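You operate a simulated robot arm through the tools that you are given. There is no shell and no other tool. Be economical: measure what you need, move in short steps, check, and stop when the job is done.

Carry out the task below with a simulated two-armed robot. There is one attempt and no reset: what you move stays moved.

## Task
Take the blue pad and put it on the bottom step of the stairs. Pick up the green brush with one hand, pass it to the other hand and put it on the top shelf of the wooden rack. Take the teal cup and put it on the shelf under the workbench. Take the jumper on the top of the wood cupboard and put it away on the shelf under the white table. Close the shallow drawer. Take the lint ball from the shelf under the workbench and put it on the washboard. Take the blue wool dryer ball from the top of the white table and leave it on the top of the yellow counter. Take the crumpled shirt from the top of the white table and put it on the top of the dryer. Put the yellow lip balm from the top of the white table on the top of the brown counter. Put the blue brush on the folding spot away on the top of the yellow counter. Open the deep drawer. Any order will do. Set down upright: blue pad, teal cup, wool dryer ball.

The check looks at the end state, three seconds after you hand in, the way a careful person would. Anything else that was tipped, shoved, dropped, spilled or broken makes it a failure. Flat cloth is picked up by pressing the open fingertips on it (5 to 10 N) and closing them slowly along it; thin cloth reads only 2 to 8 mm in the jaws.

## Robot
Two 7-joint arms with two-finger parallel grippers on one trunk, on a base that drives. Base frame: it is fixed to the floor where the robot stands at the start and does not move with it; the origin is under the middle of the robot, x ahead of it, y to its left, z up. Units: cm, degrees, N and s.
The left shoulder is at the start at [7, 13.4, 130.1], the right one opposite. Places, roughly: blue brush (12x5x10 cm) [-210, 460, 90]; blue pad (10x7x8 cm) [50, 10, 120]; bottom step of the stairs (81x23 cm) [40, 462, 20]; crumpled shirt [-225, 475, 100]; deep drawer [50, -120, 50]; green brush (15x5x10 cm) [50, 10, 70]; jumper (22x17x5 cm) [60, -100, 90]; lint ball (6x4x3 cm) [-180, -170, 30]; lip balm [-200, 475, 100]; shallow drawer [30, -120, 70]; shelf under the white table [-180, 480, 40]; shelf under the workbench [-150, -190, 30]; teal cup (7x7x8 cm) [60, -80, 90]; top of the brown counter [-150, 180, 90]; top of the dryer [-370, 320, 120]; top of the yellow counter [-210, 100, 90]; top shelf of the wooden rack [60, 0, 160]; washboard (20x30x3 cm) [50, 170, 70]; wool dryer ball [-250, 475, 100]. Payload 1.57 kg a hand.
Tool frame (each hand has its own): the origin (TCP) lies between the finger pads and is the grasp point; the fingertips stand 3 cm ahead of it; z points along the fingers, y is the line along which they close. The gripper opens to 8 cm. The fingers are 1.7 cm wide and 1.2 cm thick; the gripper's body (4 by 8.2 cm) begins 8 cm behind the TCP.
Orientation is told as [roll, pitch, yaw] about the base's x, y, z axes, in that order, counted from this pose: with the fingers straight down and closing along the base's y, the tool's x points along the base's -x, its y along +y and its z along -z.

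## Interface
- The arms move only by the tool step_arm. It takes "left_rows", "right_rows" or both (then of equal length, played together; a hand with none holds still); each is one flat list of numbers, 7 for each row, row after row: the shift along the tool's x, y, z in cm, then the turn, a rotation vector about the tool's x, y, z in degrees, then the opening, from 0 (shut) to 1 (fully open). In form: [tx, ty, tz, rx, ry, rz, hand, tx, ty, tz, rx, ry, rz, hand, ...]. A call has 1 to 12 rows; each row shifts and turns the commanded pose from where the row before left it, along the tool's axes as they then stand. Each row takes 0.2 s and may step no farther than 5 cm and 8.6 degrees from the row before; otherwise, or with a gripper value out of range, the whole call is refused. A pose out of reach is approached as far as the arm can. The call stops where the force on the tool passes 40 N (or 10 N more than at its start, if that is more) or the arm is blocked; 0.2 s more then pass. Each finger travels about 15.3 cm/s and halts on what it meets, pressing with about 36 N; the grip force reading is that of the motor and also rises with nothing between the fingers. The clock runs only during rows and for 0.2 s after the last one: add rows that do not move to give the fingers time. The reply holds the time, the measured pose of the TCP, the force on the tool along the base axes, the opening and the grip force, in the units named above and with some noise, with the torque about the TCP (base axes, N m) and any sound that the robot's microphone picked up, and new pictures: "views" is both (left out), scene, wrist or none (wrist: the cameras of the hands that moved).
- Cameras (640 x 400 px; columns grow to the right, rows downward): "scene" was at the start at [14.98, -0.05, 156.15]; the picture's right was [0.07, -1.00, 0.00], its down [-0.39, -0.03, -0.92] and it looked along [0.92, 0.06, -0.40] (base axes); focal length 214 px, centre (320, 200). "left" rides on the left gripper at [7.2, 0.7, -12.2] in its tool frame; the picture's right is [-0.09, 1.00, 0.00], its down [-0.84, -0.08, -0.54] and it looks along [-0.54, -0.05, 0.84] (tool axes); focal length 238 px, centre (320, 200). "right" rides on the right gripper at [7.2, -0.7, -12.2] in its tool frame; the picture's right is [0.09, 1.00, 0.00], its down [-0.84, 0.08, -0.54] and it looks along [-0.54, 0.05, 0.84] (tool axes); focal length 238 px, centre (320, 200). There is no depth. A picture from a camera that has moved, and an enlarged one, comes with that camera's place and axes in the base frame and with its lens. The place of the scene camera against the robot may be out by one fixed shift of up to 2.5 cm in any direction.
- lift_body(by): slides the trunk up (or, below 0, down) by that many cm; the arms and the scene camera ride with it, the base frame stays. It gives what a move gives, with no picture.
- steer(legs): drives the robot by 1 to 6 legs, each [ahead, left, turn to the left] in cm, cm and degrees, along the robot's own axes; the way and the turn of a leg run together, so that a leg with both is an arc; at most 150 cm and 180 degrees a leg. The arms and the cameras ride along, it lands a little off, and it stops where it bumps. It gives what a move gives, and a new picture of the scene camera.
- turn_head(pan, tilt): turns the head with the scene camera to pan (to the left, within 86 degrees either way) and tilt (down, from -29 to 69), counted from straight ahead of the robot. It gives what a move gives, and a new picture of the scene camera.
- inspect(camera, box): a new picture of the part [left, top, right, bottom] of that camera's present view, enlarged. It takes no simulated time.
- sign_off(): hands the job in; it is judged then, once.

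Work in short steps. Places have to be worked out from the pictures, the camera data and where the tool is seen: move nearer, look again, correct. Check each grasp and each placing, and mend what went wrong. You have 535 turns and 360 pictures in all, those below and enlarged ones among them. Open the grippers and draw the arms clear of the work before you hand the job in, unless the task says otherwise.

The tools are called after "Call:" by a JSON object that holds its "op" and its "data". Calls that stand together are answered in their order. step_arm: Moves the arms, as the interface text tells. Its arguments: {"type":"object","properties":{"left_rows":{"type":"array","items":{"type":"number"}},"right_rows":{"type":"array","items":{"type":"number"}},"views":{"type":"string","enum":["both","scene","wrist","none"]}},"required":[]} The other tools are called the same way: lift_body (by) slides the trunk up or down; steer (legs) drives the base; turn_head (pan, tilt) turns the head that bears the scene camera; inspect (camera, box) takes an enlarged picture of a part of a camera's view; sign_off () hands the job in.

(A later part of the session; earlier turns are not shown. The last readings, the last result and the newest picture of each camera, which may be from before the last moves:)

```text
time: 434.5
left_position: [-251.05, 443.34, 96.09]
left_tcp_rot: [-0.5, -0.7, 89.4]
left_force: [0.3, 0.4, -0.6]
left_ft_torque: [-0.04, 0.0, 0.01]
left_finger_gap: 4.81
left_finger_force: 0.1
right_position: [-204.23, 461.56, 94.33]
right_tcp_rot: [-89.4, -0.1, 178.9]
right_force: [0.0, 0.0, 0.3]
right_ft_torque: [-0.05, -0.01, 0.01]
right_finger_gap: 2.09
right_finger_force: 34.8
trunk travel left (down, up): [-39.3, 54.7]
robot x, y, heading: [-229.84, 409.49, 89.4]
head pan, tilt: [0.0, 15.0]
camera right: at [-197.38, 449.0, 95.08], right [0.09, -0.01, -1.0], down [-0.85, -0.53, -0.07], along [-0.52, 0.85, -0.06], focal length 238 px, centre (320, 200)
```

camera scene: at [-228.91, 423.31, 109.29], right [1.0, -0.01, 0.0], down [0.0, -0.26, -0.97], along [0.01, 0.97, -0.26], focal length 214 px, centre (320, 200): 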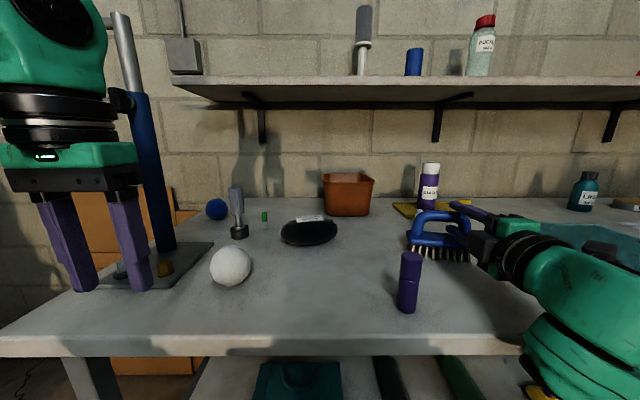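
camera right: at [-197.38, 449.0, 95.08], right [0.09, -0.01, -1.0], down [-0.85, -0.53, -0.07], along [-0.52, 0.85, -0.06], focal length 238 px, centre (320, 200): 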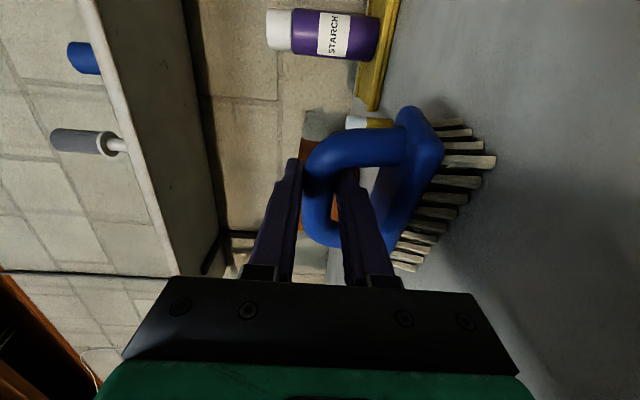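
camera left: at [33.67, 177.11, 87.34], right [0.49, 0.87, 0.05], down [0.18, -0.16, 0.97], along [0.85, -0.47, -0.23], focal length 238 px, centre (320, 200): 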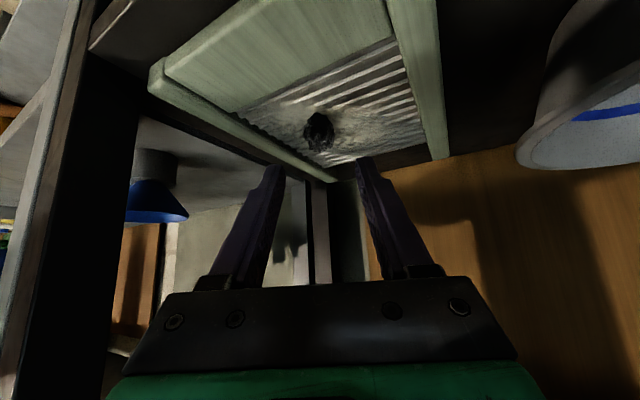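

Brush handle gripped (2.1 cm). I lift 12 cm and use the left camera to study the shirt lump.

Call:
{"op": "lift_body", "data": {"by": 12}}

Call:
{"op": "inspect", "data": {"camera": "left", "box": [0, 0, 640, 400]}}

Call:
{"op": "inspect", "data": {"camera": "scene", "box": [180, 180, 420, 330]}}

```text
time: 436.0
left_position: [-250.97, 443.32, 107.98]
left_tcp_rot: [-0.5, -0.7, 89.4]
left_force: [0.2, -0.5, 0.1]
left_ft_torque: [-0.01, 0.0, 0.01]
left_finger_gap: 4.8
left_finger_force: 0.1
right_position: [-204.29, 461.54, 106.25]
right_tcp_rot: [-89.4, 0.0, 179.0]
right_force: [-0.8, 0.2, -1.4]
right_ft_torque: [-0.02, -0.04, 0.01]
right_finger_gap: 2.08
right_finger_force: 34.5
trunk travel left (down, up): [-51.3, 42.7]
robot x, y, heading: [-229.44, 409.61, 89.5]
head pan, tilt: [0.0, 15.0]
```

```text
1.00 times, centred on (320, 200) of left
camera zoom: at [-251.85, 436.15, 120.1], right [-0.99, 0.1, -0.01], down [0.08, 0.83, 0.55], along [0.06, 0.55, -0.83], focal length 238 px, centre (320, 200)
```

zoom: 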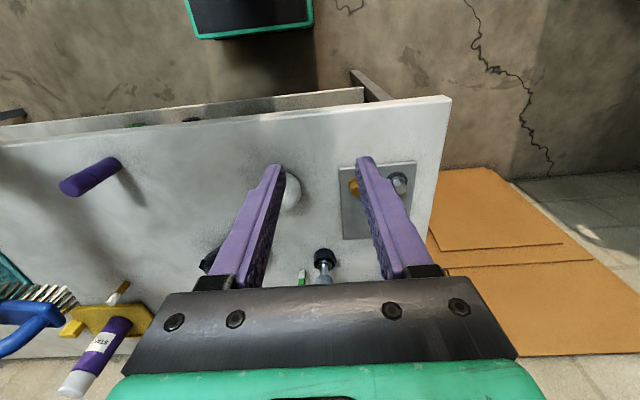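

```text
2.67 times, centred on (300, 255) of scene
camera zoom: at [-228.89, 423.23, 121.3], right [1.0, -0.01, 0.0], down [0.0, -0.26, -0.97], along [0.01, 0.97, -0.26], focal length 572 px, centre (373, 53)
```

zoom: 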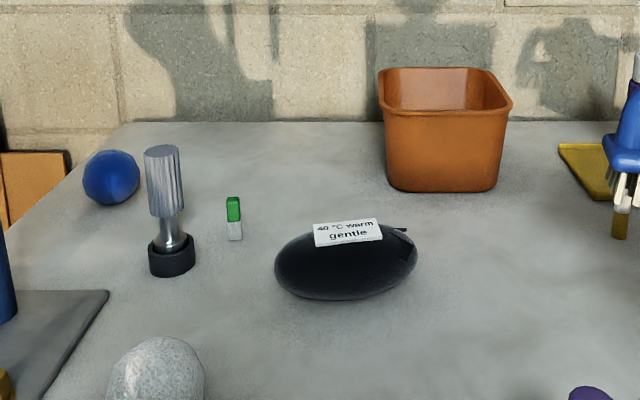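

The shirt is a smooth lump ~13 cm (x) × 8 (y) × 6 high. I turn the left hand by 90° so it closes along y, shift right 13 and forward 9.

Call:
{"op": "step_arm", "data": {"left_rows": [0, 0, 0, 0, 0, -8.5, 1, 0, 0, 0, 0, 0, -8.5, 1, 0, 0, 0, 0, 0, -8.5, 1, 0, 0, 0, 0, 0, -8.5, 1, 0, 0, 0, 0, 0, -8.5, 1, 0, 0, 0, 0, 0, -8.5, 1, 0, 0, 0, 0, 0, -8.5, 1, 0, 0, 0, 0, 0, -8.5, 1, 0, 0, 0, 0, 0, -8.5, 1, 0, 0, 0, 0, 0, -8.5, 1, 0, 0, 0, 0, 0, -5, 1], "views": "none"}}

Call:
{"op": "steer", "data": {"legs": [[0, -14, 0.4], [8, 0, 0]]}}

```text
time: 438.4
left_position: [-251.0, 443.37, 108.08]
left_tcp_rot: [-0.7, 0.5, 179.5]
left_force: [0.0, 0.2, 0.8]
left_ft_torque: [0.02, -0.01, 0.03]
left_finger_gap: 7.98
left_finger_force: 0.1
right_position: [-204.32, 461.4, 106.25]
right_tcp_rot: [-89.4, 0.0, 178.9]
right_force: [-0.6, 0.7, -1.4]
right_ft_torque: [-0.04, 0.01, 0.0]
right_finger_gap: 2.1
right_finger_force: 34.3
trunk travel left (down, up): [-51.3, 42.7]
robot x, y, heading: [-229.86, 409.24, 89.5]
head pan, tilt: [0.0, 15.0]
```

```text
time: 440.4
left_position: [-237.33, 451.38, 107.96]
left_tcp_rot: [-0.6, 0.6, 180.0]
left_force: [-1.0, 0.4, 0.5]
left_ft_torque: [-0.02, 0.02, 0.03]
left_finger_gap: 8.01
left_finger_force: 0.1
right_position: [-190.72, 469.91, 106.28]
right_tcp_rot: [-89.4, -0.1, 179.5]
right_force: [0.2, 0.2, -2.8]
right_ft_torque: [0.02, 0.02, -0.02]
right_finger_gap: 2.11
right_finger_force: 34.6
trunk travel left (down, up): [-51.3, 42.7]
robot x, y, heading: [-215.57, 417.78, 90.3]
head pan, tilt: [0.0, 15.0]
camera scene: at [-214.99, 431.48, 121.3], right [1.0, 0.0, 0.0], down [0.0, -0.26, -0.97], along [0.0, 0.97, -0.26], focal length 214 px, centre (320, 200)
```

scene: 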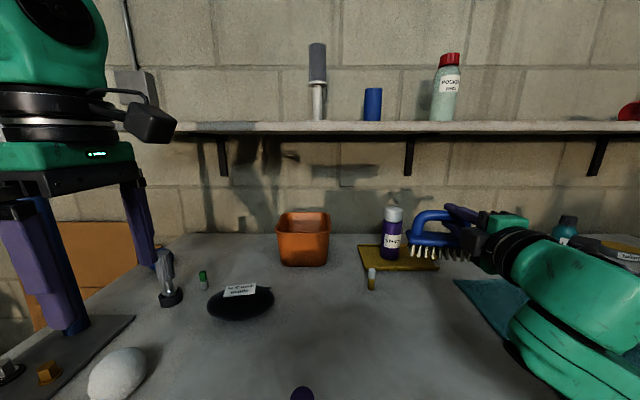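

Left hand now closes along y. I move it over the lump (≈(-231.7,469.5)) and look down.

Call:
{"op": "step_arm", "data": {"left_rows": [1.4, -4.5, 0, 0, 0, 0, 1, 1.4, -4.5, 0, 0, 0, 0, 1, 1.4, -4.5, 0, 0, 0, 0, 1, 1.4, -4.5, 0, 0, 0, 0, 1], "views": "wrist"}}

```text
time: 441.4
left_position: [-234.61, 463.78, 101.36]
left_tcp_rot: [-0.7, 0.7, -180.1]
left_force: [-0.3, -0.1, 0.1]
left_ft_torque: [-0.02, -0.03, 0.01]
left_finger_gap: 7.99
left_finger_force: 0.0
left hand out of reach, approached as far as the arm can: row 1, 2, 3, 4
right_position: [-190.71, 470.04, 106.22]
right_tcp_rot: [-89.3, 0.0, 179.5]
right_force: [-0.8, -0.4, -0.9]
right_ft_torque: [-0.04, -0.06, -0.01]
right_finger_gap: 2.1
right_finger_force: 34.6
trunk travel left (down, up): [-51.3, 42.7]
robot x, y, heading: [-215.88, 418.1, 90.2]
head pan, tilt: [0.0, 15.0]
camera left: at [-227.59, 463.11, 113.65], right [-0.09, -1.0, -0.01], down [-0.84, 0.07, 0.53], along [-0.53, 0.06, -0.85], focal length 238 px, centre (320, 200)
```

left: 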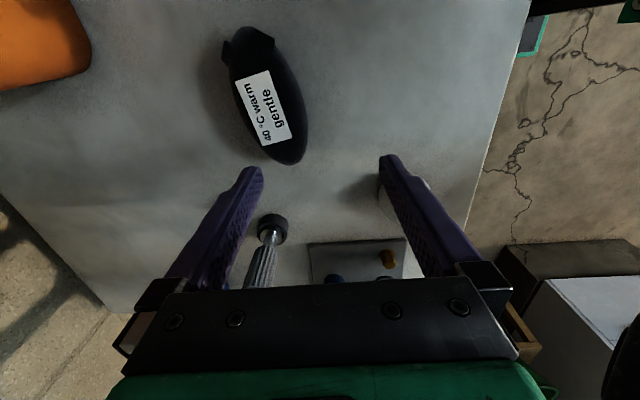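

Lump at (-231.1,469.5), its long axis turned ~22°, short axis ≈7 cm. I lower 6 cm (for reach), turn the hand 22° and centre over it.

Call:
{"op": "step_arm", "data": {"left_rows": [0, 0, 3, 0, 0, -7.4, 1, 0, 0, 3, 0, 0, -7.4, 1, 0, 0, 0, 0, 0, -7.2, 1], "views": "none"}}

Call:
{"op": "step_arm", "data": {"left_rows": [2.65, -2.0, 0, 0, 0, 0, 1, 2.65, -2.0, 0, 0, 0, 0, 1], "views": "wrist"}}

```text
time: 442.2
left_position: [-234.6, 463.64, 95.55]
left_tcp_rot: [-0.4, 0.8, -157.9]
left_force: [0.0, -0.1, -0.5]
left_ft_torque: [-0.01, 0.02, 0.05]
left_finger_gap: 8.01
left_finger_force: 0.0
right_position: [-190.55, 469.82, 106.28]
right_tcp_rot: [-89.4, 0.0, 179.5]
right_force: [0.0, 0.2, -0.6]
right_ft_torque: [-0.02, -0.02, 0.03]
right_finger_gap: 2.08
right_finger_force: 34.1
trunk travel left (down, up): [-51.3, 42.7]
robot x, y, heading: [-215.59, 417.88, 90.2]
head pan, tilt: [0.0, 15.0]
```

```text
time: 442.8
left_position: [-232.96, 466.64, 95.32]
left_tcp_rot: [-0.5, 0.8, -157.8]
left_force: [0.2, -1.1, -0.3]
left_ft_torque: [0.07, 0.01, 0.02]
left_finger_gap: 8.0
left_finger_force: 0.0
left hand out of reach, approached as far as the arm can: row 2
right_position: [-190.79, 469.72, 106.46]
right_tcp_rot: [-89.6, 0.0, 179.6]
right_force: [-0.3, -0.9, -1.3]
right_ft_torque: [-0.01, -0.02, 0.01]
right_finger_gap: 2.12
right_finger_force: 34.4
trunk travel left (down, up): [-51.3, 42.7]
robot x, y, heading: [-215.96, 417.86, 90.6]
head pan, tilt: [0.0, 15.0]
camera left: at [-226.16, 468.54, 107.8], right [0.29, -0.96, -0.01], down [-0.81, -0.25, 0.53], along [-0.51, -0.15, -0.85], focal length 238 px, centre (320, 200)
```

left: 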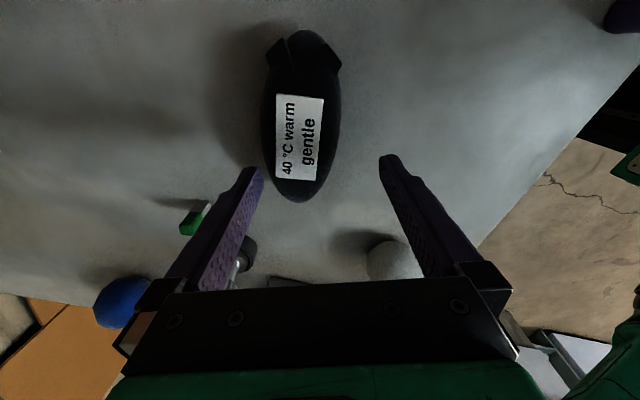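

Aligned in angle. Shift by driving 2.2 ahead and 1.9 right, then lower 6 cm around it.

Call:
{"op": "steer", "data": {"legs": [[2.2, -1.9, 0]]}}

Call:
{"op": "step_arm", "data": {"left_rows": [0, 0, 2, 0, 0, 0, 1, 0, 0, 2, 0, 0, 0, 1, 0, 0, 1.5, 0, 0, 0, 1], "views": "wrist"}}

```text
time: 443.6
left_position: [-231.06, 468.86, 95.47]
left_tcp_rot: [-0.5, 0.8, -157.8]
left_force: [-0.3, -0.3, -0.7]
left_ft_torque: [-0.01, 0.0, -0.02]
left_finger_gap: 8.02
left_finger_force: 0.0
right_position: [-188.9, 472.16, 106.21]
right_tcp_rot: [-89.4, 0.0, 179.6]
right_force: [-0.3, -0.3, -1.9]
right_ft_torque: [0.0, 0.0, 0.0]
right_finger_gap: 2.09
right_finger_force: 34.4
trunk travel left (down, up): [-51.3, 42.7]
robot x, y, heading: [-213.7, 419.71, 90.2]
head pan, tilt: [0.0, 15.0]
camera scene: at [-213.18, 433.57, 121.31], right [1.0, 0.01, 0.0], down [0.0, -0.26, -0.97], along [0.0, 0.97, -0.26], focal length 214 px, centre (320, 200)
```

scene: 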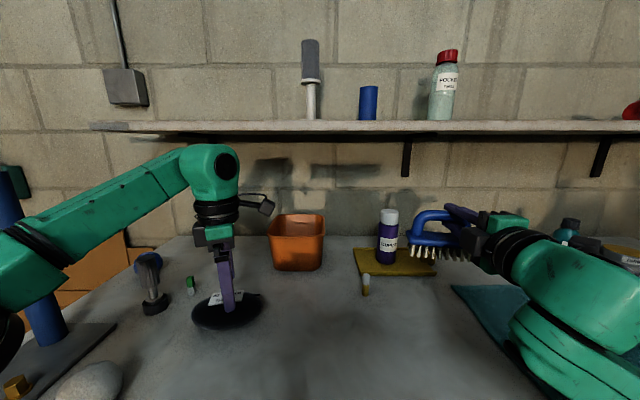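

```text
time: 444.4
left_position: [-230.7, 469.01, 89.96]
left_tcp_rot: [-0.3, 0.9, -157.8]
left_force: [-0.5, -0.2, 0.2]
left_ft_torque: [0.02, 0.0, 0.02]
left_finger_gap: 8.0
left_finger_force: 0.0
right_position: [-188.93, 472.1, 106.29]
right_tcp_rot: [-89.4, 0.0, 179.6]
right_force: [0.6, -0.3, -0.4]
right_ft_torque: [-0.05, -0.05, -0.02]
right_finger_gap: 2.09
right_finger_force: 34.3
trunk travel left (down, up): [-51.3, 42.7]
robot x, y, heading: [-213.95, 419.88, 90.4]
head pan, tilt: [0.0, 15.0]
camera left: at [-224.08, 471.02, 102.24], right [0.29, -0.96, -0.01], down [-0.81, -0.25, 0.53], along [-0.51, -0.15, -0.85], focal length 238 px, centre (320, 200)
```

left: 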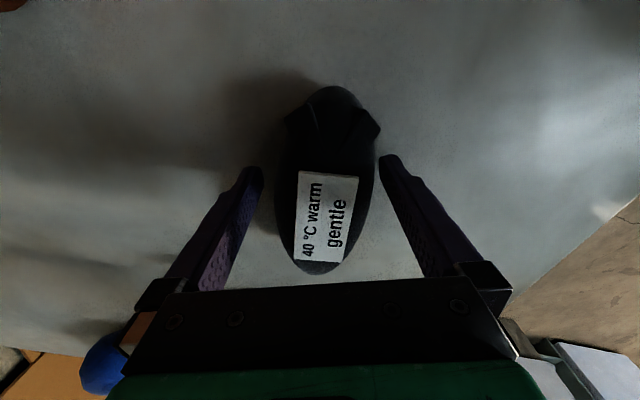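

The lump is between the fingers. Shift 0.4, lower 2 cm and close.

Call:
{"op": "step_arm", "data": {"left_rows": [0, 0.4, 0.7, 0, 0, 0, 1, 0, 0, 0.7, 0, 0, 0, 1, 0, 0, 0.5, 0, 0, 0, 1, 0, 0, 0, 0, 0, 0, 0.7, 0, 0, 0, 0, 0, 0, 0.4, 0, 0, 0, 0, 0, 0, 0, 0, 0, 0, 0, 0, 0, 0], "views": "wrist"}}

```text
time: 445.2
left_position: [-230.82, 468.56, 89.02]
left_tcp_rot: [-0.8, 1.6, -157.7]
left_force: [-2.5, -4.2, 23.6]
left_ft_torque: [-1.24, -0.2, -0.25]
left_finger_gap: 8.02
left_finger_force: 0.1
right_position: [-189.0, 471.95, 106.48]
right_tcp_rot: [-89.4, 0.0, 179.7]
right_force: [-0.1, 0.6, -1.9]
right_ft_torque: [-0.03, -0.01, -0.01]
right_finger_gap: 2.09
right_finger_force: 34.4
trunk travel left (down, up): [-51.3, 42.7]
robot x, y, heading: [-213.97, 419.6, 90.5]
head pan, tilt: [0.0, 15.0]
stopped in row 3 (left hand): the force on the tool passed its limit (the readings are from after the stop); the commanded pose is now the measured one
camera left: at [-224.12, 470.37, 101.5], right [0.29, -0.96, -0.02], down [-0.82, -0.26, 0.52], along [-0.5, -0.14, -0.86], focal length 238 px, centre (320, 200)
```

left: 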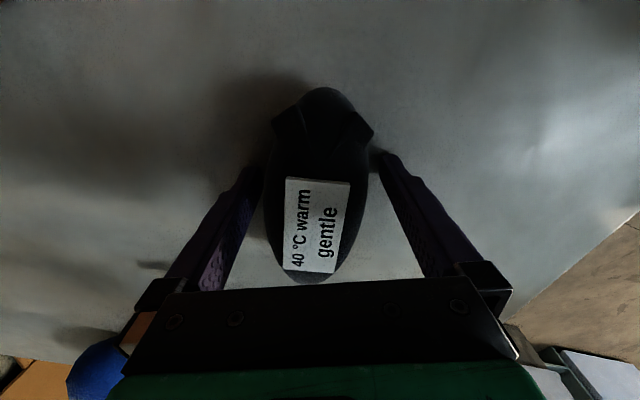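

The tips touched the table (z≈86). Raise 0.3 and close.

Call:
{"op": "step_arm", "data": {"left_rows": [0, 0.1, -0.3, 0, 0, 0, 1, 0, 0, 0, 0, 0, 0, 0.7, 0, 0, 0, 0, 0, 0, 0.4, 0, 0, 0, 0, 0, 0, 0, 0, 0, 0, 0, 0, 0, 0], "views": "none"}}

Call:
{"op": "lift_body", "data": {"by": 8}}

Call:
{"op": "inspect", "data": {"camera": "left", "box": [0, 0, 640, 400]}}

```text
time: 446.4
left_position: [-230.5, 468.43, 88.97]
left_tcp_rot: [-1.0, 1.6, -157.8]
left_force: [1.4, -3.2, 5.3]
left_ft_torque: [-0.25, -0.11, 0.05]
left_finger_gap: 5.85
left_finger_force: 36.1
right_position: [-188.79, 471.98, 106.29]
right_tcp_rot: [-89.4, 0.0, 179.6]
right_force: [0.1, -0.6, -1.8]
right_ft_torque: [-0.02, 0.0, 0.0]
right_finger_gap: 2.09
right_finger_force: 34.7
trunk travel left (down, up): [-51.3, 42.7]
robot x, y, heading: [-213.95, 419.78, 90.4]
head pan, tilt: [0.0, 15.0]
```

```text
time: 447.6
left_position: [-230.7, 468.63, 96.96]
left_tcp_rot: [-0.9, 1.4, -157.8]
left_force: [0.6, -0.2, -1.7]
left_ft_torque: [-0.01, 0.0, 0.02]
left_finger_gap: 5.84
left_finger_force: 36.2
right_position: [-189.06, 472.17, 114.28]
right_tcp_rot: [-89.3, -0.1, 179.6]
right_force: [-0.3, -0.4, -1.6]
right_ft_torque: [0.03, -0.04, 0.03]
right_finger_gap: 2.1
right_finger_force: 34.1
trunk travel left (down, up): [-59.3, 34.7]
robot x, y, heading: [-213.88, 419.72, 90.2]
head pan, tilt: [0.0, 15.0]
```

```text
1.00 times, centred on (320, 200) of left
camera zoom: at [-224.02, 470.57, 109.35], right [0.29, -0.96, -0.02], down [-0.81, -0.26, 0.52], along [-0.5, -0.14, -0.85], focal length 238 px, centre (320, 200)
```

zoom: 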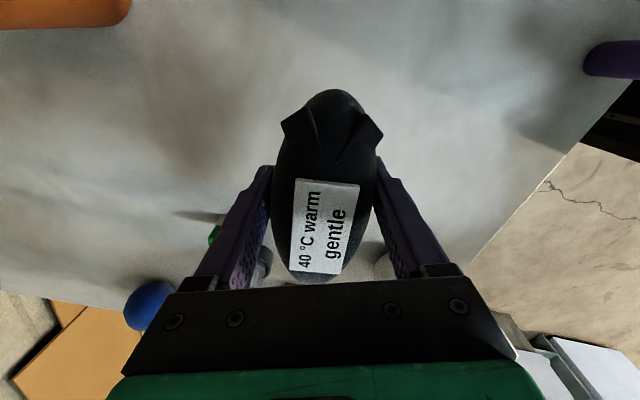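

Shirt held (5.8 cm). I raise the trunk fully, back out and turn left to face the dryer side.

Call:
{"op": "lift_body", "data": {"by": 34}}

Call:
{"op": "steer", "data": {"legs": [[-75, 0, 0], [0, 0, 90]]}}

```text
time: 450.9
left_position: [-230.69, 468.64, 130.88]
left_tcp_rot: [-0.7, 1.3, -157.8]
left_force: [0.8, 0.1, -1.7]
left_ft_torque: [-0.02, 0.0, 0.05]
left_finger_gap: 5.85
left_finger_force: 36.1
right_position: [-188.98, 472.25, 148.18]
right_tcp_rot: [-89.4, 0.1, 179.5]
right_force: [0.0, 0.2, -2.0]
right_ft_torque: [-0.01, -0.05, 0.02]
right_finger_gap: 2.13
right_finger_force: 34.4
trunk travel left (down, up): [-93.3, 0.7]
robot x, y, heading: [-213.63, 419.65, 90.5]
head pan, tilt: [0.0, 15.0]
```

```text
time: 456.6
left_position: [-251.1, 382.56, 131.16]
left_tcp_rot: [-1.1, 1.4, -131.2]
left_force: [0.1, 0.1, -1.2]
left_ft_torque: [0.05, 0.03, -0.02]
left_finger_gap: 5.84
left_finger_force: 35.9
right_position: [-215.33, 404.51, 148.32]
right_tcp_rot: [-89.5, -0.2, -153.7]
right_force: [0.0, -0.2, -1.9]
right_ft_torque: [-0.03, -0.04, 0.03]
right_finger_gap: 2.08
right_finger_force: 34.3
trunk travel left (down, up): [-93.3, 0.7]
robot x, y, heading: [-214.67, 346.69, 116.9]
head pan, tilt: [0.0, 15.0]
stopped in leg 2: the robot was blocked; the commanded pose is now the measured one
camera scene: at [-219.92, 358.74, 163.35], right [0.89, 0.45, 0.0], down [0.11, -0.23, -0.97], along [-0.44, 0.86, -0.26], focal length 214 px, centre (320, 200)
```

scene: 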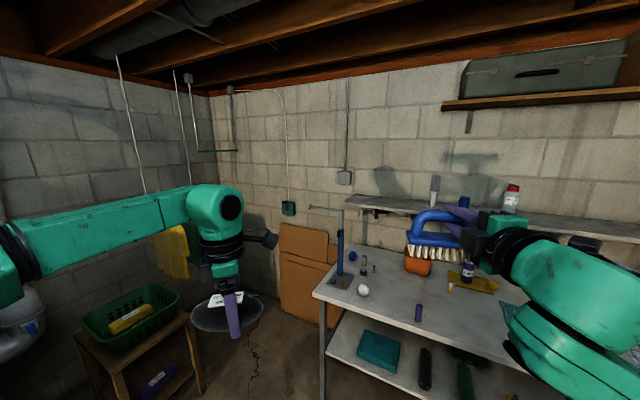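

Something blocks the left elbow. I turn back to 90° and look left with the head.

Call:
{"op": "steer", "data": {"legs": [[10, 0, -20]]}}

Call:
{"op": "turn_head", "data": {"pan": 84, "tilt": 25}}

```text
time: 458.1
left_position: [-239.68, 402.57, 131.13]
left_tcp_rot: [-0.7, 1.5, -151.8]
left_force: [-0.4, 0.0, -1.6]
left_ft_torque: [0.03, -0.05, 0.03]
left_finger_gap: 5.85
left_finger_force: 36.3
right_position: [-198.52, 410.37, 148.38]
right_tcp_rot: [-89.5, 0.1, -174.4]
right_force: [0.8, -0.1, -0.7]
right_ft_torque: [-0.04, -0.03, -0.01]
right_finger_gap: 2.09
right_finger_force: 34.3
trunk travel left (down, up): [-93.3, 0.7]
robot x, y, heading: [-217.87, 355.78, 96.4]
head pan, tilt: [0.0, 15.0]
camera scene: at [-218.67, 369.46, 163.33], right [0.99, 0.11, 0.0], down [0.03, -0.26, -0.97], along [-0.11, 0.96, -0.26], focal length 214 px, centre (320, 200)
```

scene: 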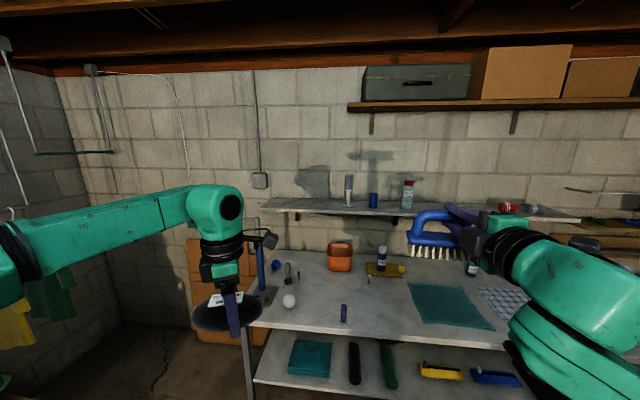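

```text
time: 459.6
left_position: [-239.56, 402.81, 130.95]
left_tcp_rot: [-0.7, 1.4, -151.8]
left_force: [1.2, -0.4, -1.5]
left_ft_torque: [0.01, -0.04, 0.0]
left_finger_gap: 5.82
left_finger_force: 35.8
right_position: [-198.44, 410.7, 148.25]
right_tcp_rot: [-89.3, 0.0, -174.2]
right_force: [0.1, 1.4, -1.5]
right_ft_torque: [0.0, -0.02, 0.02]
right_finger_gap: 2.1
right_finger_force: 33.8
trunk travel left (down, up): [-93.3, 0.7]
robot x, y, heading: [-217.57, 355.78, 96.4]
head pan, tilt: [84.0, 25.0]
camera scene: at [-226.65, 360.45, 161.68], right [-0.01, 1.0, 0.0], down [0.42, 0.0, -0.91], along [-0.91, -0.01, -0.42], focal length 214 px, centre (320, 200)
```

scene: 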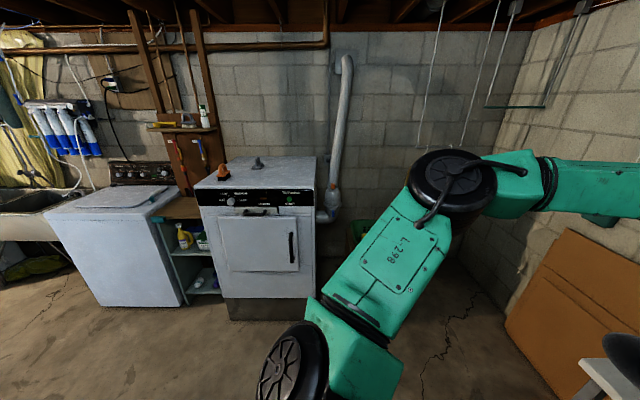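

The dryer is at about x≤-345, y 289–359, top z≈112; hanging clothes bars near (-290,400) caught the elbow. I move south first, then turn to face the dryer.

Call:
{"op": "steer", "data": {"legs": [[-62, 0, 0], [0, 0, 83.6]]}}

Call:
{"op": "turn_head", "data": {"pan": 0, "tilt": 25}}

```text
time: 461.2
left_position: [-237.81, 390.02, 130.87]
left_tcp_rot: [-0.7, 1.6, -152.1]
left_force: [0.0, -1.0, -1.6]
left_ft_torque: [0.0, 0.01, -0.01]
left_finger_gap: 5.82
left_finger_force: 35.4
right_position: [-196.69, 397.85, 148.42]
right_tcp_rot: [-89.3, 0.1, -174.6]
right_force: [-0.4, 0.0, -0.2]
right_ft_torque: [-0.05, -0.02, -0.01]
right_finger_gap: 2.08
right_finger_force: 34.2
trunk travel left (down, up): [-93.3, 0.7]
robot x, y, heading: [-215.98, 343.16, 95.9]
head pan, tilt: [84.0, 25.0]
stopped in leg 1: the robot was blocked; the commanded pose is now the measured one
camera scene: at [-225.2, 347.65, 161.67], right [0.0, 1.0, 0.0], down [0.42, 0.0, -0.91], along [-0.91, 0.0, -0.42], focal length 214 px, centre (320, 200)
```

scene: 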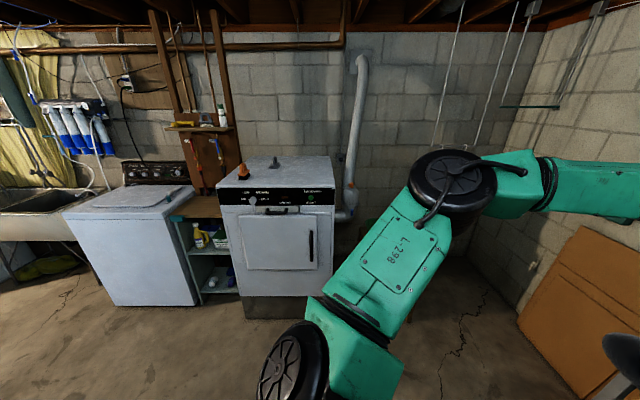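

```text
time: 462.8
left_position: [-237.74, 390.04, 131.07]
left_tcp_rot: [-0.8, 1.5, -152.1]
left_force: [0.3, 0.1, -2.1]
left_ft_torque: [0.01, 0.0, 0.01]
left_finger_gap: 5.84
left_finger_force: 36.3
right_position: [-196.45, 397.66, 148.32]
right_tcp_rot: [-89.4, -0.1, -174.6]
right_force: [0.1, -0.5, -1.9]
right_ft_torque: [-0.02, -0.03, 0.0]
right_finger_gap: 2.09
right_finger_force: 34.2
trunk travel left (down, up): [-93.3, 0.7]
robot x, y, heading: [-216.64, 343.42, 96.2]
head pan, tilt: [0.0, 25.0]
camera scene: at [-216.8, 356.7, 161.69], right [0.99, 0.11, 0.0], down [0.04, -0.42, -0.91], along [-0.1, 0.9, -0.42], focal length 214 px, centre (320, 200)
```

scene: 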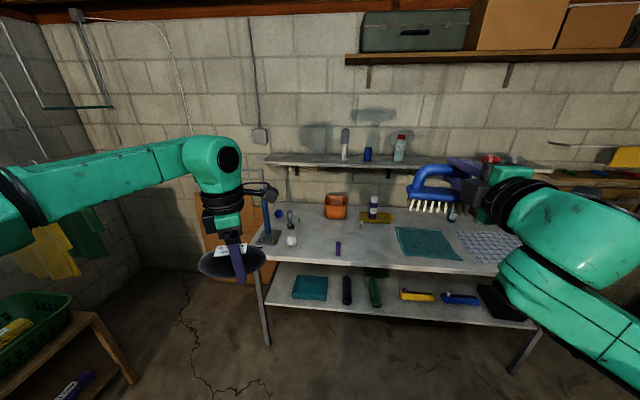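

The block was something behind the base (rear edge y≈319), not the arm. I move 22 cm north, then turn left to face the dryer.

Call:
{"op": "steer", "data": {"legs": [[24, 0, 0], [0, 0, 84]]}}

```text
time: 468.1
left_position: [-267.46, 350.58, 130.95]
left_tcp_rot: [-0.6, 1.5, -68.5]
left_force: [-0.4, -0.4, -1.9]
left_ft_torque: [0.01, 0.02, 0.01]
left_finger_gap: 5.8
left_finger_force: 35.5
right_position: [-270.35, 392.22, 148.26]
right_tcp_rot: [-89.4, -0.1, -91.0]
right_force: [-0.7, 0.7, -2.1]
right_ft_torque: [0.02, 0.02, 0.01]
right_finger_gap: 2.1
right_finger_force: 34.6
trunk travel left (down, up): [-93.3, 0.7]
robot x, y, heading: [-218.81, 366.73, 179.6]
head pan, tilt: [0.0, 25.0]
camera scene: at [-232.14, 366.26, 161.68], right [0.01, 1.0, 0.0], down [0.42, 0.0, -0.91], along [-0.91, 0.01, -0.42], focal length 214 px, centre (320, 200)
```

scene: 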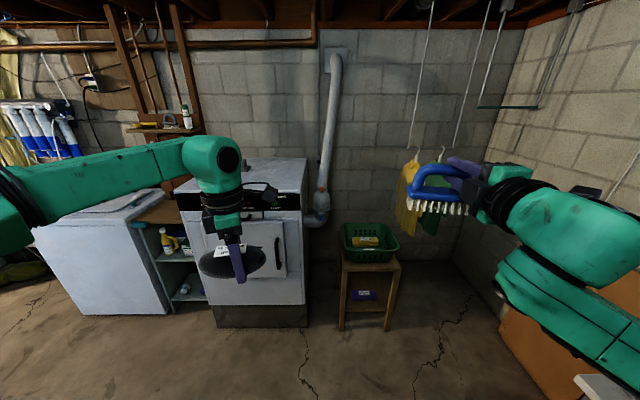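

Facing the dryer (front x≈-342, right side y≈358). I move left 10 and ahead 82, keeping high above it.

Call:
{"op": "steer", "data": {"legs": [[0, 10, 0], [82, 0, 0]]}}

Call:
{"op": "inspect", "data": {"camera": "left", "box": [0, 0, 640, 400]}}

```text
time: 473.4
left_position: [-350.82, 340.73, 131.05]
left_tcp_rot: [-0.8, 1.5, -68.5]
left_force: [0.1, 0.6, -1.2]
left_ft_torque: [0.05, 0.03, -0.01]
left_finger_gap: 5.78
left_finger_force: 36.3
right_position: [-353.75, 382.5, 148.34]
right_tcp_rot: [-89.4, 0.0, -91.1]
right_force: [-0.3, -0.2, -1.9]
right_ft_torque: [0.0, -0.01, -0.04]
right_finger_gap: 2.1
right_finger_force: 33.9
trunk travel left (down, up): [-93.3, 0.7]
robot x, y, heading: [-302.14, 357.15, 179.6]
head pan, tilt: [0.0, 25.0]
camera scene: at [-315.37, 356.38, 161.7], right [0.01, 1.0, 0.0], down [0.42, 0.0, -0.91], along [-0.91, 0.01, -0.42], focal length 214 px, centre (320, 200)
```

scene: 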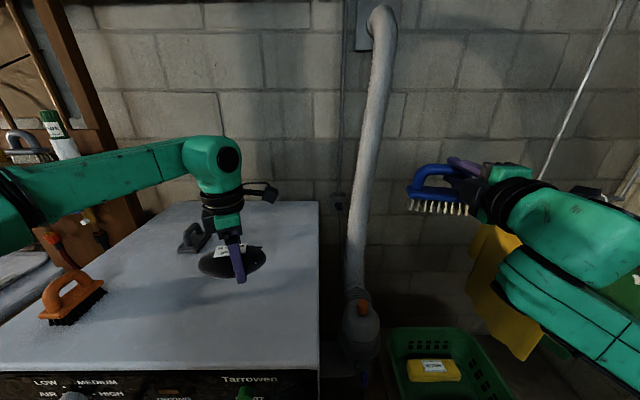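

```text
1.00 times, centred on (320, 200) of left
camera zoom: at [-352.54, 347.47, 143.43], right [0.96, 0.28, -0.02], down [0.25, -0.82, 0.52], along [0.13, -0.5, -0.85], focal length 238 px, centre (320, 200)
```

zoom: 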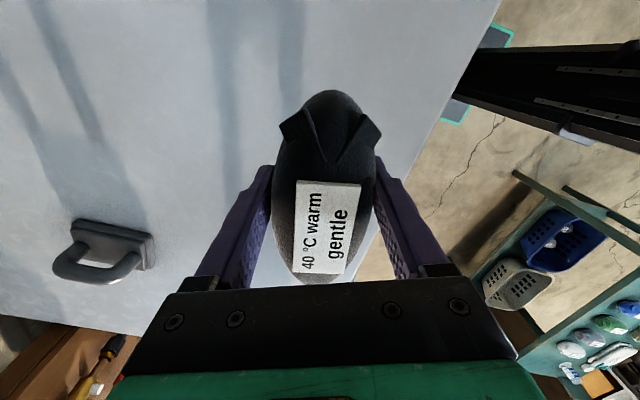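

The space under the shirt is free (iron and orange brush are farther left). I drive 5 more, then lower the trunk toward the dryer top in steps.

Call:
{"op": "steer", "data": {"legs": [[5, 0, 0]]}}

Call:
{"op": "lift_body", "data": {"by": -15}}

Call:
{"op": "lift_body", "data": {"by": -2.5}}

Call:
{"op": "lift_body", "data": {"by": -1.5}}

```text
time: 474.3
left_position: [-354.72, 340.73, 131.38]
left_tcp_rot: [-1.2, 1.7, -68.6]
left_force: [0.8, -0.7, -1.5]
left_ft_torque: [0.0, 0.12, 0.02]
left_finger_gap: 5.81
left_finger_force: 36.3
right_position: [-357.62, 382.35, 148.87]
right_tcp_rot: [-89.9, -0.1, -91.1]
right_force: [0.2, -0.2, -1.4]
right_ft_torque: [0.03, -0.03, -0.02]
right_finger_gap: 2.11
right_finger_force: 34.5
trunk travel left (down, up): [-93.3, 0.7]
robot x, y, heading: [-306.88, 356.83, 179.6]
head pan, tilt: [0.0, 25.0]
camera scene: at [-319.15, 356.39, 161.81], right [0.01, 1.0, 0.0], down [0.41, 0.0, -0.91], along [-0.91, 0.01, -0.41], focal length 214 px, centre (320, 200)
```

scene: 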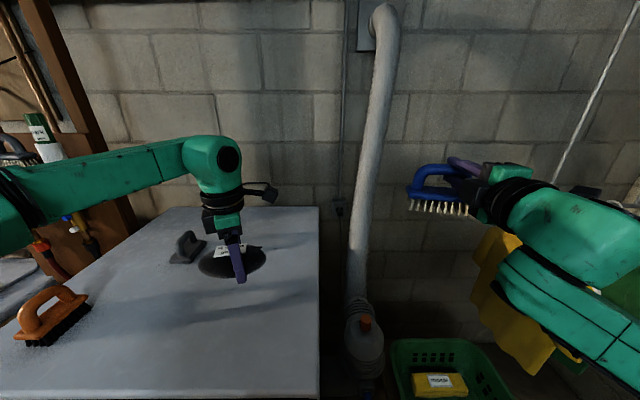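

```text
time: 475.5
left_position: [-355.71, 340.69, 120.07]
left_tcp_rot: [-1.4, 2.1, -68.3]
left_force: [-1.5, 0.0, -0.9]
left_ft_torque: [0.05, 0.01, -0.05]
left_finger_gap: 5.78
left_finger_force: 35.3
right_position: [-358.52, 382.35, 136.7]
right_tcp_rot: [-89.4, -0.1, -91.0]
right_force: [-0.8, 0.8, -2.0]
right_ft_torque: [0.02, 0.0, 0.0]
right_finger_gap: 2.08
right_finger_force: 34.2
trunk travel left (down, up): [-81.8, 12.2]
robot x, y, heading: [-306.71, 357.01, 179.9]
head pan, tilt: [0.0, 25.0]
stopped: the force on the tool passed its limit (the readings are from after the stop); the commanded pose is now the measured one
```

```text
time: 475.9
left_position: [-355.72, 340.69, 120.08]
left_tcp_rot: [-1.8, 2.7, -68.4]
left_force: [9.5, -3.4, 8.7]
left_ft_torque: [-0.03, -0.72, -0.25]
left_finger_gap: 5.8
left_finger_force: 35.9
right_position: [-358.6, 382.31, 136.08]
right_tcp_rot: [-89.4, 0.0, -91.1]
right_force: [0.3, -0.2, -1.2]
right_ft_torque: [-0.01, -0.01, 0.02]
right_finger_gap: 2.12
right_finger_force: 34.2
trunk travel left (down, up): [-81.0, 13.0]
robot x, y, heading: [-306.8, 356.9, 179.7]
head pan, tilt: [0.0, 25.0]
stopped: the force on the tool passed its limit (the readings are from after the stop); the commanded pose is now the measured one
```

```text
time: 476.3
left_position: [-355.62, 340.67, 120.29]
left_tcp_rot: [-2.4, 3.3, -68.5]
left_force: [11.5, -3.8, 11.7]
left_ft_torque: [-0.12, -0.86, -0.15]
left_finger_gap: 5.81
left_finger_force: 35.6
right_position: [-358.38, 382.36, 135.43]
right_tcp_rot: [-89.5, 0.1, -90.9]
right_force: [-0.3, 0.3, -1.3]
right_ft_torque: [0.02, -0.01, 0.0]
right_finger_gap: 2.07
right_finger_force: 34.9
trunk travel left (down, up): [-80.4, 13.6]
robot x, y, heading: [-307.13, 357.46, 180.0]
head pan, tilt: [0.0, 25.0]
stopped: the force on the tool passed its limit (the readings are from after the stop); the commanded pose is now the measured one
```

Contact at z≈117 — the shirt rests on the dryer top. Ease up 0.6 cm and open the left hand, then lift away.

Call:
{"op": "lift_body", "data": {"by": 0.8}}

Call:
{"op": "step_arm", "data": {"left_rows": [0, 0, 0, 0, 0, 0, 0.8, 0, 0, 0, 0, 0, 0, 1, 0, 0, 0, 0, 0, 0, 1, 0, 0, -3, 0, 0, 0, 1, 0, 0, -4, 0, 0, 0, 1, 0, 0, -4, 0, 0, 0, 1], "views": "wrist"}}

```text
time: 476.9
left_position: [-356.26, 340.61, 120.59]
left_tcp_rot: [-2.4, 3.2, -68.3]
left_force: [0.1, -0.4, -2.3]
left_ft_torque: [-0.02, 0.03, -0.04]
left_finger_gap: 5.81
left_finger_force: 36.2
right_position: [-358.93, 382.33, 136.16]
right_tcp_rot: [-89.4, 0.0, -91.0]
right_force: [-0.2, -0.1, -2.3]
right_ft_torque: [-0.02, -0.05, 0.01]
right_finger_gap: 2.08
right_finger_force: 34.6
trunk travel left (down, up): [-81.2, 12.8]
robot x, y, heading: [-306.83, 357.04, 179.8]
head pan, tilt: [0.0, 25.0]
```

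```text
time: 478.3
left_position: [-354.16, 339.55, 131.0]
left_tcp_rot: [-2.4, 3.3, -68.2]
left_force: [-0.2, 0.5, 0.9]
left_ft_torque: [0.0, 0.03, -0.04]
left_finger_gap: 8.0
left_finger_force: 0.1
left hand out of reach, approached as far as the arm can: row 6
right_position: [-358.88, 382.24, 136.17]
right_tcp_rot: [-89.3, 0.0, -90.9]
right_force: [0.3, -0.1, -1.6]
right_ft_torque: [0.05, -0.04, -0.01]
right_finger_gap: 2.08
right_finger_force: 34.1
trunk travel left (down, up): [-81.2, 12.8]
robot x, y, heading: [-307.05, 357.11, 180.1]
head pan, tilt: [0.0, 25.0]
camera left: at [-355.48, 346.07, 143.6], right [0.96, 0.29, -0.05], down [0.27, -0.83, 0.49], along [0.1, -0.49, -0.87], focal length 238 px, centre (320, 200)
```

left: 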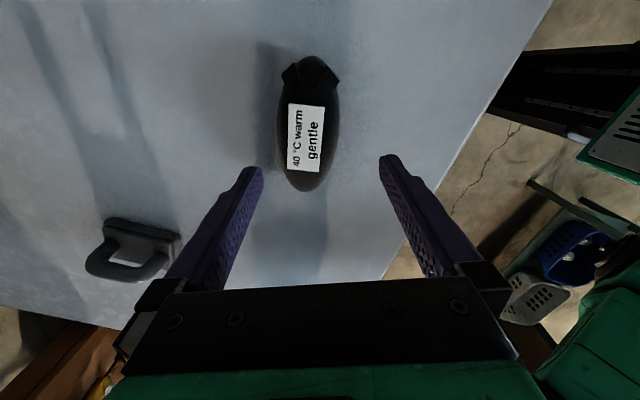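

Shirt placed on the dryer. Now the blue brush to the yellow counter. I return by the known clear route: back off, turn via north, drive east and then south.

Call:
{"op": "steer", "data": {"legs": [[-68, 0, 0], [0, -10, 0], [0, 0, -178], [150, 0, 0], [28, 0, 0], [0, 0, -90]]}}

```text
time: 502.4
left_position: [-47.92, 319.1, 131.02]
left_tcp_rot: [-2.5, 3.4, 20.9]
left_force: [0.2, 0.0, 0.8]
left_ft_torque: [0.02, -0.02, 0.01]
left_finger_gap: 8.0
left_finger_force: 0.1
right_position: [-90.48, 315.1, 136.14]
right_tcp_rot: [-89.3, 0.0, -1.8]
right_force: [0.1, 0.2, -1.7]
right_ft_torque: [0.03, 0.01, 0.01]
right_finger_gap: 2.07
right_finger_force: 34.2
trunk travel left (down, up): [-81.2, 12.8]
robot x, y, heading: [-64.34, 366.6, -91.2]
head pan, tilt: [0.0, 25.0]
camera scene: at [-64.1, 351.71, 149.57], right [-1.0, 0.02, 0.0], down [0.01, 0.42, -0.91], along [-0.02, -0.91, -0.42], focal length 214 px, centre (320, 200)
```

scene: 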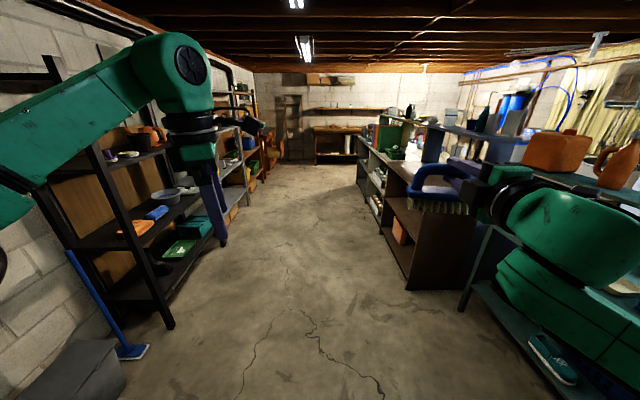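

Zoom on the counter island.

Call:
{"op": "inspect", "data": {"camera": "scene", "box": [330, 70, 650, 270]}}

```text
refused: 650 is not a number from 0 to 640
```

Zoom again within bounds.

Call:
{"op": "inspect", "data": {"camera": "scene", "box": [320, 80, 560, 230]}}

```text
2.67 times, centred on (440, 155) of scene
camera zoom: at [-64.1, 351.71, 149.57], right [-1.0, 0.02, 0.0], down [0.01, 0.42, -0.91], along [-0.02, -0.91, -0.42], focal length 572 px, centre (0, 320)
```

zoom: 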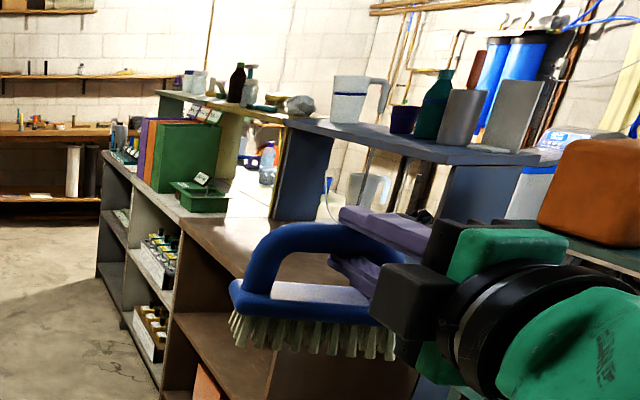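

The island is two-sided: brown top on the east side, yellow on the west. With the left hand free, I next fetch the lip balm. I restore the left hand's yaw, and drive back to the white table.

Call:
{"op": "step_arm", "data": {"left_rows": [0, 0, 0, 0, 0, 8.6, 1, 0, 0, 0, 0, 0, 8.6, 1, 0, 0, 0, 0, 0, 8.6, 1, 0, 0, 0, 0, 0, 8.6, 1, 0, 0, 0, 0, 0, 8.6, 1, 0, 0, 0, 0, 0, 8.6, 1, 0, 0, 0, 0, 0, 8.6, 1, 0, 0, 0, 0, 0, 8.6, 1, 0, 0, 0, 0, 0, 8.6, 1, 0, 0, 0, 0, 0, 8.6, 1, 0, 0, 0, 0, 0, 8.6, 1, 0, 0, 0, 0, 0, 8.6, 1], "views": "none"}}

Call:
{"op": "step_arm", "data": {"left_rows": [0, 0, 2, 2, 0, 8, 1, 0, 0, 4, 0, -8, 0, 1, 0, 0, 0, 0, -8, 0, 1, 0, 0, 0, 0, -8, 0, 1, 0, 0, 0, 0, -8, 0, 1, 0, 0, 0, 0, -8, 0, 1], "views": "none"}}

Call:
{"op": "steer", "data": {"legs": [[0, 0, 179], [0, 126, 0], [42, 0, 0]]}}

```text
time: 505.0
left_position: [-47.87, 319.13, 131.0]
left_tcp_rot: [-2.7, -3.1, -82.3]
left_force: [0.0, -0.1, 0.1]
left_ft_torque: [-0.02, -0.03, 0.03]
left_finger_gap: 7.98
left_finger_force: 0.0
right_position: [-90.63, 315.05, 136.13]
right_tcp_rot: [-89.3, 0.0, -1.7]
right_force: [0.1, -0.2, -1.3]
right_ft_torque: [0.05, 0.0, 0.04]
right_finger_gap: 2.1
right_finger_force: 34.8
trunk travel left (down, up): [-81.2, 12.8]
robot x, y, heading: [-64.24, 366.41, -90.9]
head pan, tilt: [0.0, 25.0]
```

```text
time: 506.4
left_position: [-48.39, 318.73, 125.15]
left_tcp_rot: [-5.9, -43.7, -86.4]
left_force: [-0.2, -0.6, -0.4]
left_ft_torque: [-0.01, 0.01, 0.0]
left_finger_gap: 8.03
left_finger_force: 0.1
right_position: [-90.69, 315.31, 136.21]
right_tcp_rot: [-89.4, -0.1, -1.6]
right_force: [0.4, -0.4, -1.6]
right_ft_torque: [0.03, 0.04, -0.04]
right_finger_gap: 2.1
right_finger_force: 34.5
trunk travel left (down, up): [-81.2, 12.8]
robot x, y, heading: [-64.56, 366.49, -91.1]
head pan, tilt: [0.0, 25.0]
```

```text
time: 522.3
left_position: [-207.64, 456.04, 125.22]
left_tcp_rot: [-5.8, -43.5, 95.0]
left_force: [-0.6, -0.6, -0.2]
left_ft_torque: [-0.03, 0.0, 0.01]
left_finger_gap: 8.0
left_finger_force: 0.1
right_position: [-165.37, 460.59, 136.25]
right_tcp_rot: [-89.4, 0.0, 179.6]
right_force: [0.3, 0.2, -0.8]
right_ft_torque: [0.01, -0.01, -0.03]
right_finger_gap: 2.08
right_finger_force: 34.0
trunk travel left (down, up): [-81.2, 12.8]
robot x, y, heading: [-190.31, 408.39, 90.5]
head pan, tilt: [0.0, 25.0]
camera scene: at [-189.57, 422.01, 149.6], right [1.0, 0.01, 0.0], down [0.0, -0.42, -0.91], along [-0.01, 0.91, -0.42], focal length 214 px, centre (320, 200)
```

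scene: 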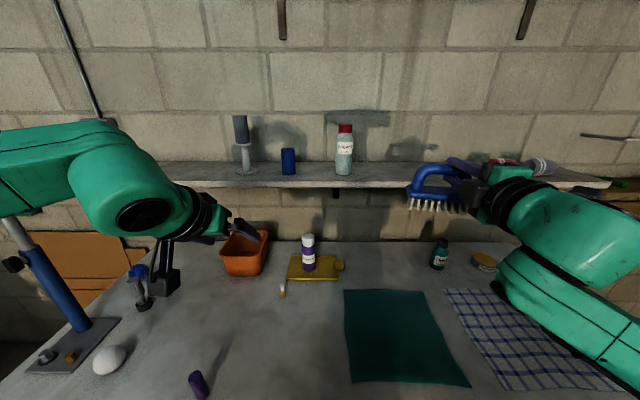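

Balm at about (-203.7,476.2). I lower the trunk 28, level the left hand's roll and move it in front of the balm, then look.

Call:
{"op": "lift_body", "data": {"by": -28}}

Call:
{"op": "step_arm", "data": {"left_rows": [0, 0, 0, -5.8, 0, 0, 1, -3, -1.3, 2.5, 0, 0, 0, 1, -3, -1.3, 2.5, 0, 0, 0, 1, -3, -1.3, 2.5, 0, 0, 0, 1], "views": "wrist"}}

```text
time: 525.1
left_position: [-207.57, 456.15, 97.11]
left_tcp_rot: [-5.9, -43.6, 95.0]
left_force: [-0.9, -0.3, -0.1]
left_ft_torque: [0.02, -0.02, 0.01]
left_finger_gap: 7.99
left_finger_force: 0.1
right_position: [-165.36, 460.85, 108.22]
right_tcp_rot: [-89.2, -0.1, 179.7]
right_force: [-0.4, 0.3, -1.5]
right_ft_torque: [-0.05, 0.0, -0.01]
right_finger_gap: 2.12
right_finger_force: 34.4
trunk travel left (down, up): [-53.2, 40.8]
robot x, y, heading: [-190.72, 408.69, 90.4]
head pan, tilt: [0.0, 25.0]
```

```text
time: 526.1
left_position: [-205.06, 468.63, 97.71]
left_tcp_rot: [0.0, -43.3, 95.1]
left_force: [0.4, -0.5, 0.7]
left_ft_torque: [-0.03, -0.04, -0.04]
left_finger_gap: 8.0
left_finger_force: 0.0
right_position: [-165.52, 461.1, 108.09]
right_tcp_rot: [-89.1, 0.0, 179.7]
right_force: [-0.6, -0.3, -2.5]
right_ft_torque: [-0.01, -0.05, -0.01]
right_finger_gap: 2.1
right_finger_force: 34.5
trunk travel left (down, up): [-53.2, 40.8]
robot x, y, heading: [-190.48, 408.48, 90.5]
head pan, tilt: [0.0, 25.0]
camera left: at [-204.55, 455.0, 101.59], right [-1.0, -0.02, 0.06], down [0.06, 0.24, 0.97], along [-0.03, 0.97, -0.24], focal length 238 px, centre (320, 200)
```

left: 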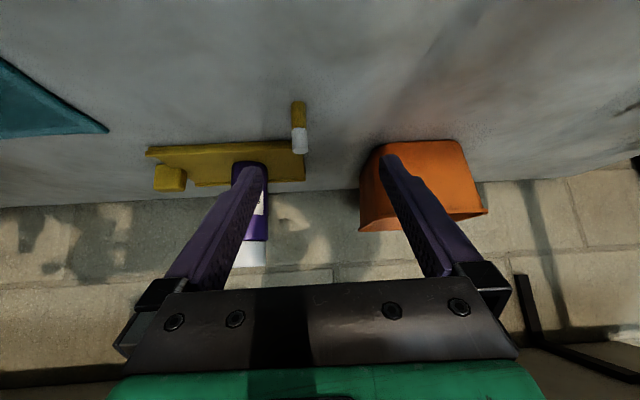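

Balm precisely at (-203.6,476.4). Move in 11.7 cm along the fingers with 2 cm lateral correction.

Call:
{"op": "step_arm", "data": {"left_rows": [0.1, -1.05, 2.9, 0, 0, 0, 1, 0.1, -1.05, 2.9, 0, 0, 0, 1, 0.1, 0, 2.9, 0, 0, 0, 1, 0, 0, 2.6, 0, 0, 0, 1], "views": "wrist"}}

```text
time: 527.1
left_position: [-205.49, 473.47, 89.31]
left_tcp_rot: [-0.2, -43.5, 95.0]
left_force: [0.6, 0.4, -0.1]
left_ft_torque: [-0.04, 0.04, 0.03]
left_finger_gap: 7.99
left_finger_force: 0.1
left hand out of reach, approached as far as the arm can: row 2, 3, 4
right_position: [-165.5, 460.98, 108.02]
right_tcp_rot: [-89.2, -0.1, 179.8]
right_force: [-1.1, 0.5, -0.8]
right_ft_torque: [0.0, -0.02, 0.0]
right_finger_gap: 2.11
right_finger_force: 34.1
trunk travel left (down, up): [-53.2, 40.8]
robot x, y, heading: [-190.4, 408.67, 90.6]
head pan, tilt: [0.0, 25.0]
camera left: at [-205.09, 459.96, 93.18], right [-1.0, -0.02, 0.06], down [0.05, 0.24, 0.97], along [-0.03, 0.97, -0.24], focal length 238 px, centre (320, 200)
```

left: 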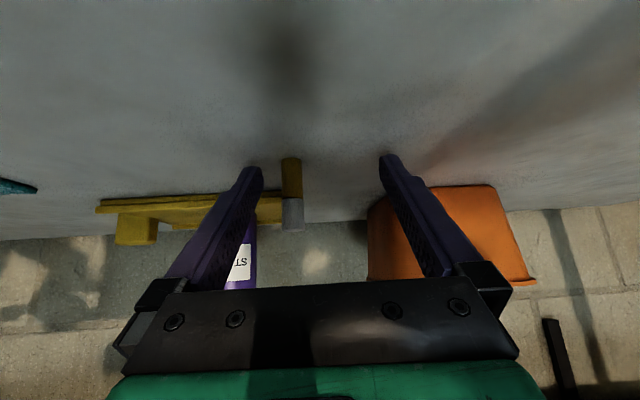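

At arm's limit; finish with the base: 3.2 ahead, 1.8 right, then close.

Call:
{"op": "steer", "data": {"legs": [[3.4, -1.8, 0]]}}

Call:
{"op": "step_arm", "data": {"left_rows": [0, 0, 0, 0, 0, 0, 0.6, 0, 0, 0, 0, 0, 0, 0.3, 0, 0, 0, 0, 0, 0, 0, 0, 0, 0, 0, 0, 0, 0], "views": "wrist"}}

```text
time: 528.0
left_position: [-203.65, 476.73, 89.37]
left_tcp_rot: [-0.1, -43.6, 95.0]
left_force: [0.4, 0.5, 0.0]
left_ft_torque: [-0.01, 0.0, -0.03]
left_finger_gap: 8.0
left_finger_force: 0.0
right_position: [-163.67, 464.14, 108.19]
right_tcp_rot: [-89.3, -0.1, 179.6]
right_force: [0.0, 0.4, -1.8]
right_ft_torque: [-0.03, -0.01, 0.0]
right_finger_gap: 2.12
right_finger_force: 34.5
trunk travel left (down, up): [-53.2, 40.8]
robot x, y, heading: [-188.37, 412.04, 90.3]
head pan, tilt: [0.0, 25.0]
camera scene: at [-187.78, 425.53, 121.58], right [1.0, 0.01, 0.0], down [0.0, -0.42, -0.91], along [-0.01, 0.91, -0.42], focal length 214 px, centre (320, 200)
```

scene: 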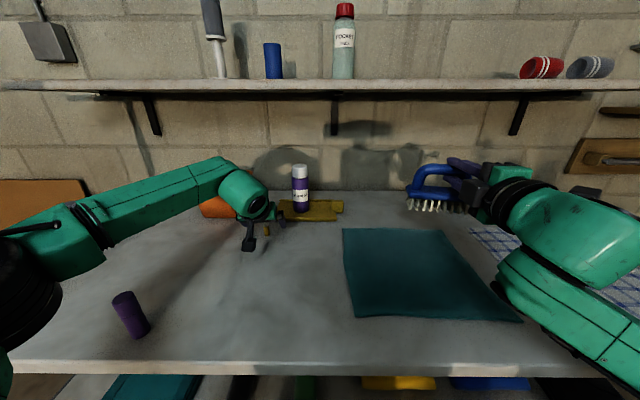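

```text
time: 529.0
left_position: [-203.9, 476.82, 89.39]
left_tcp_rot: [-0.2, -43.6, 95.0]
left_force: [-0.1, -0.1, 2.6]
left_ft_torque: [0.01, 0.06, 0.01]
left_finger_gap: 1.42
left_finger_force: 30.5
right_position: [-163.65, 464.05, 108.17]
right_tcp_rot: [-89.3, -0.1, 179.7]
right_force: [-0.2, -0.4, -0.6]
right_ft_torque: [0.0, -0.06, 0.02]
right_finger_gap: 2.1
right_finger_force: 34.4
trunk travel left (down, up): [-53.2, 40.8]
robot x, y, heading: [-188.5, 411.98, 90.2]
head pan, tilt: [0.0, 25.0]
camera left: at [-203.27, 463.22, 93.28], right [-1.0, -0.02, 0.06], down [0.06, 0.24, 0.97], along [-0.03, 0.97, -0.24], focal length 238 px, centre (320, 200)
```

left: 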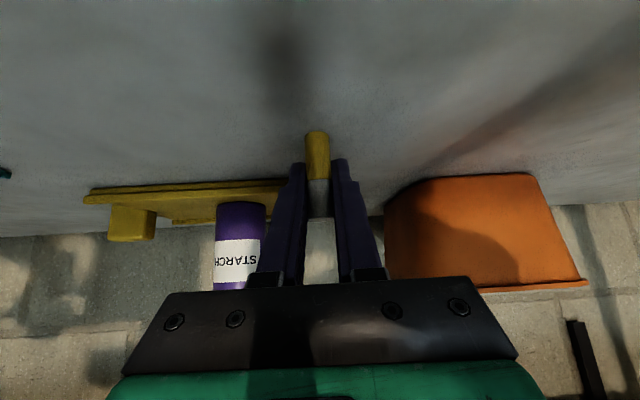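

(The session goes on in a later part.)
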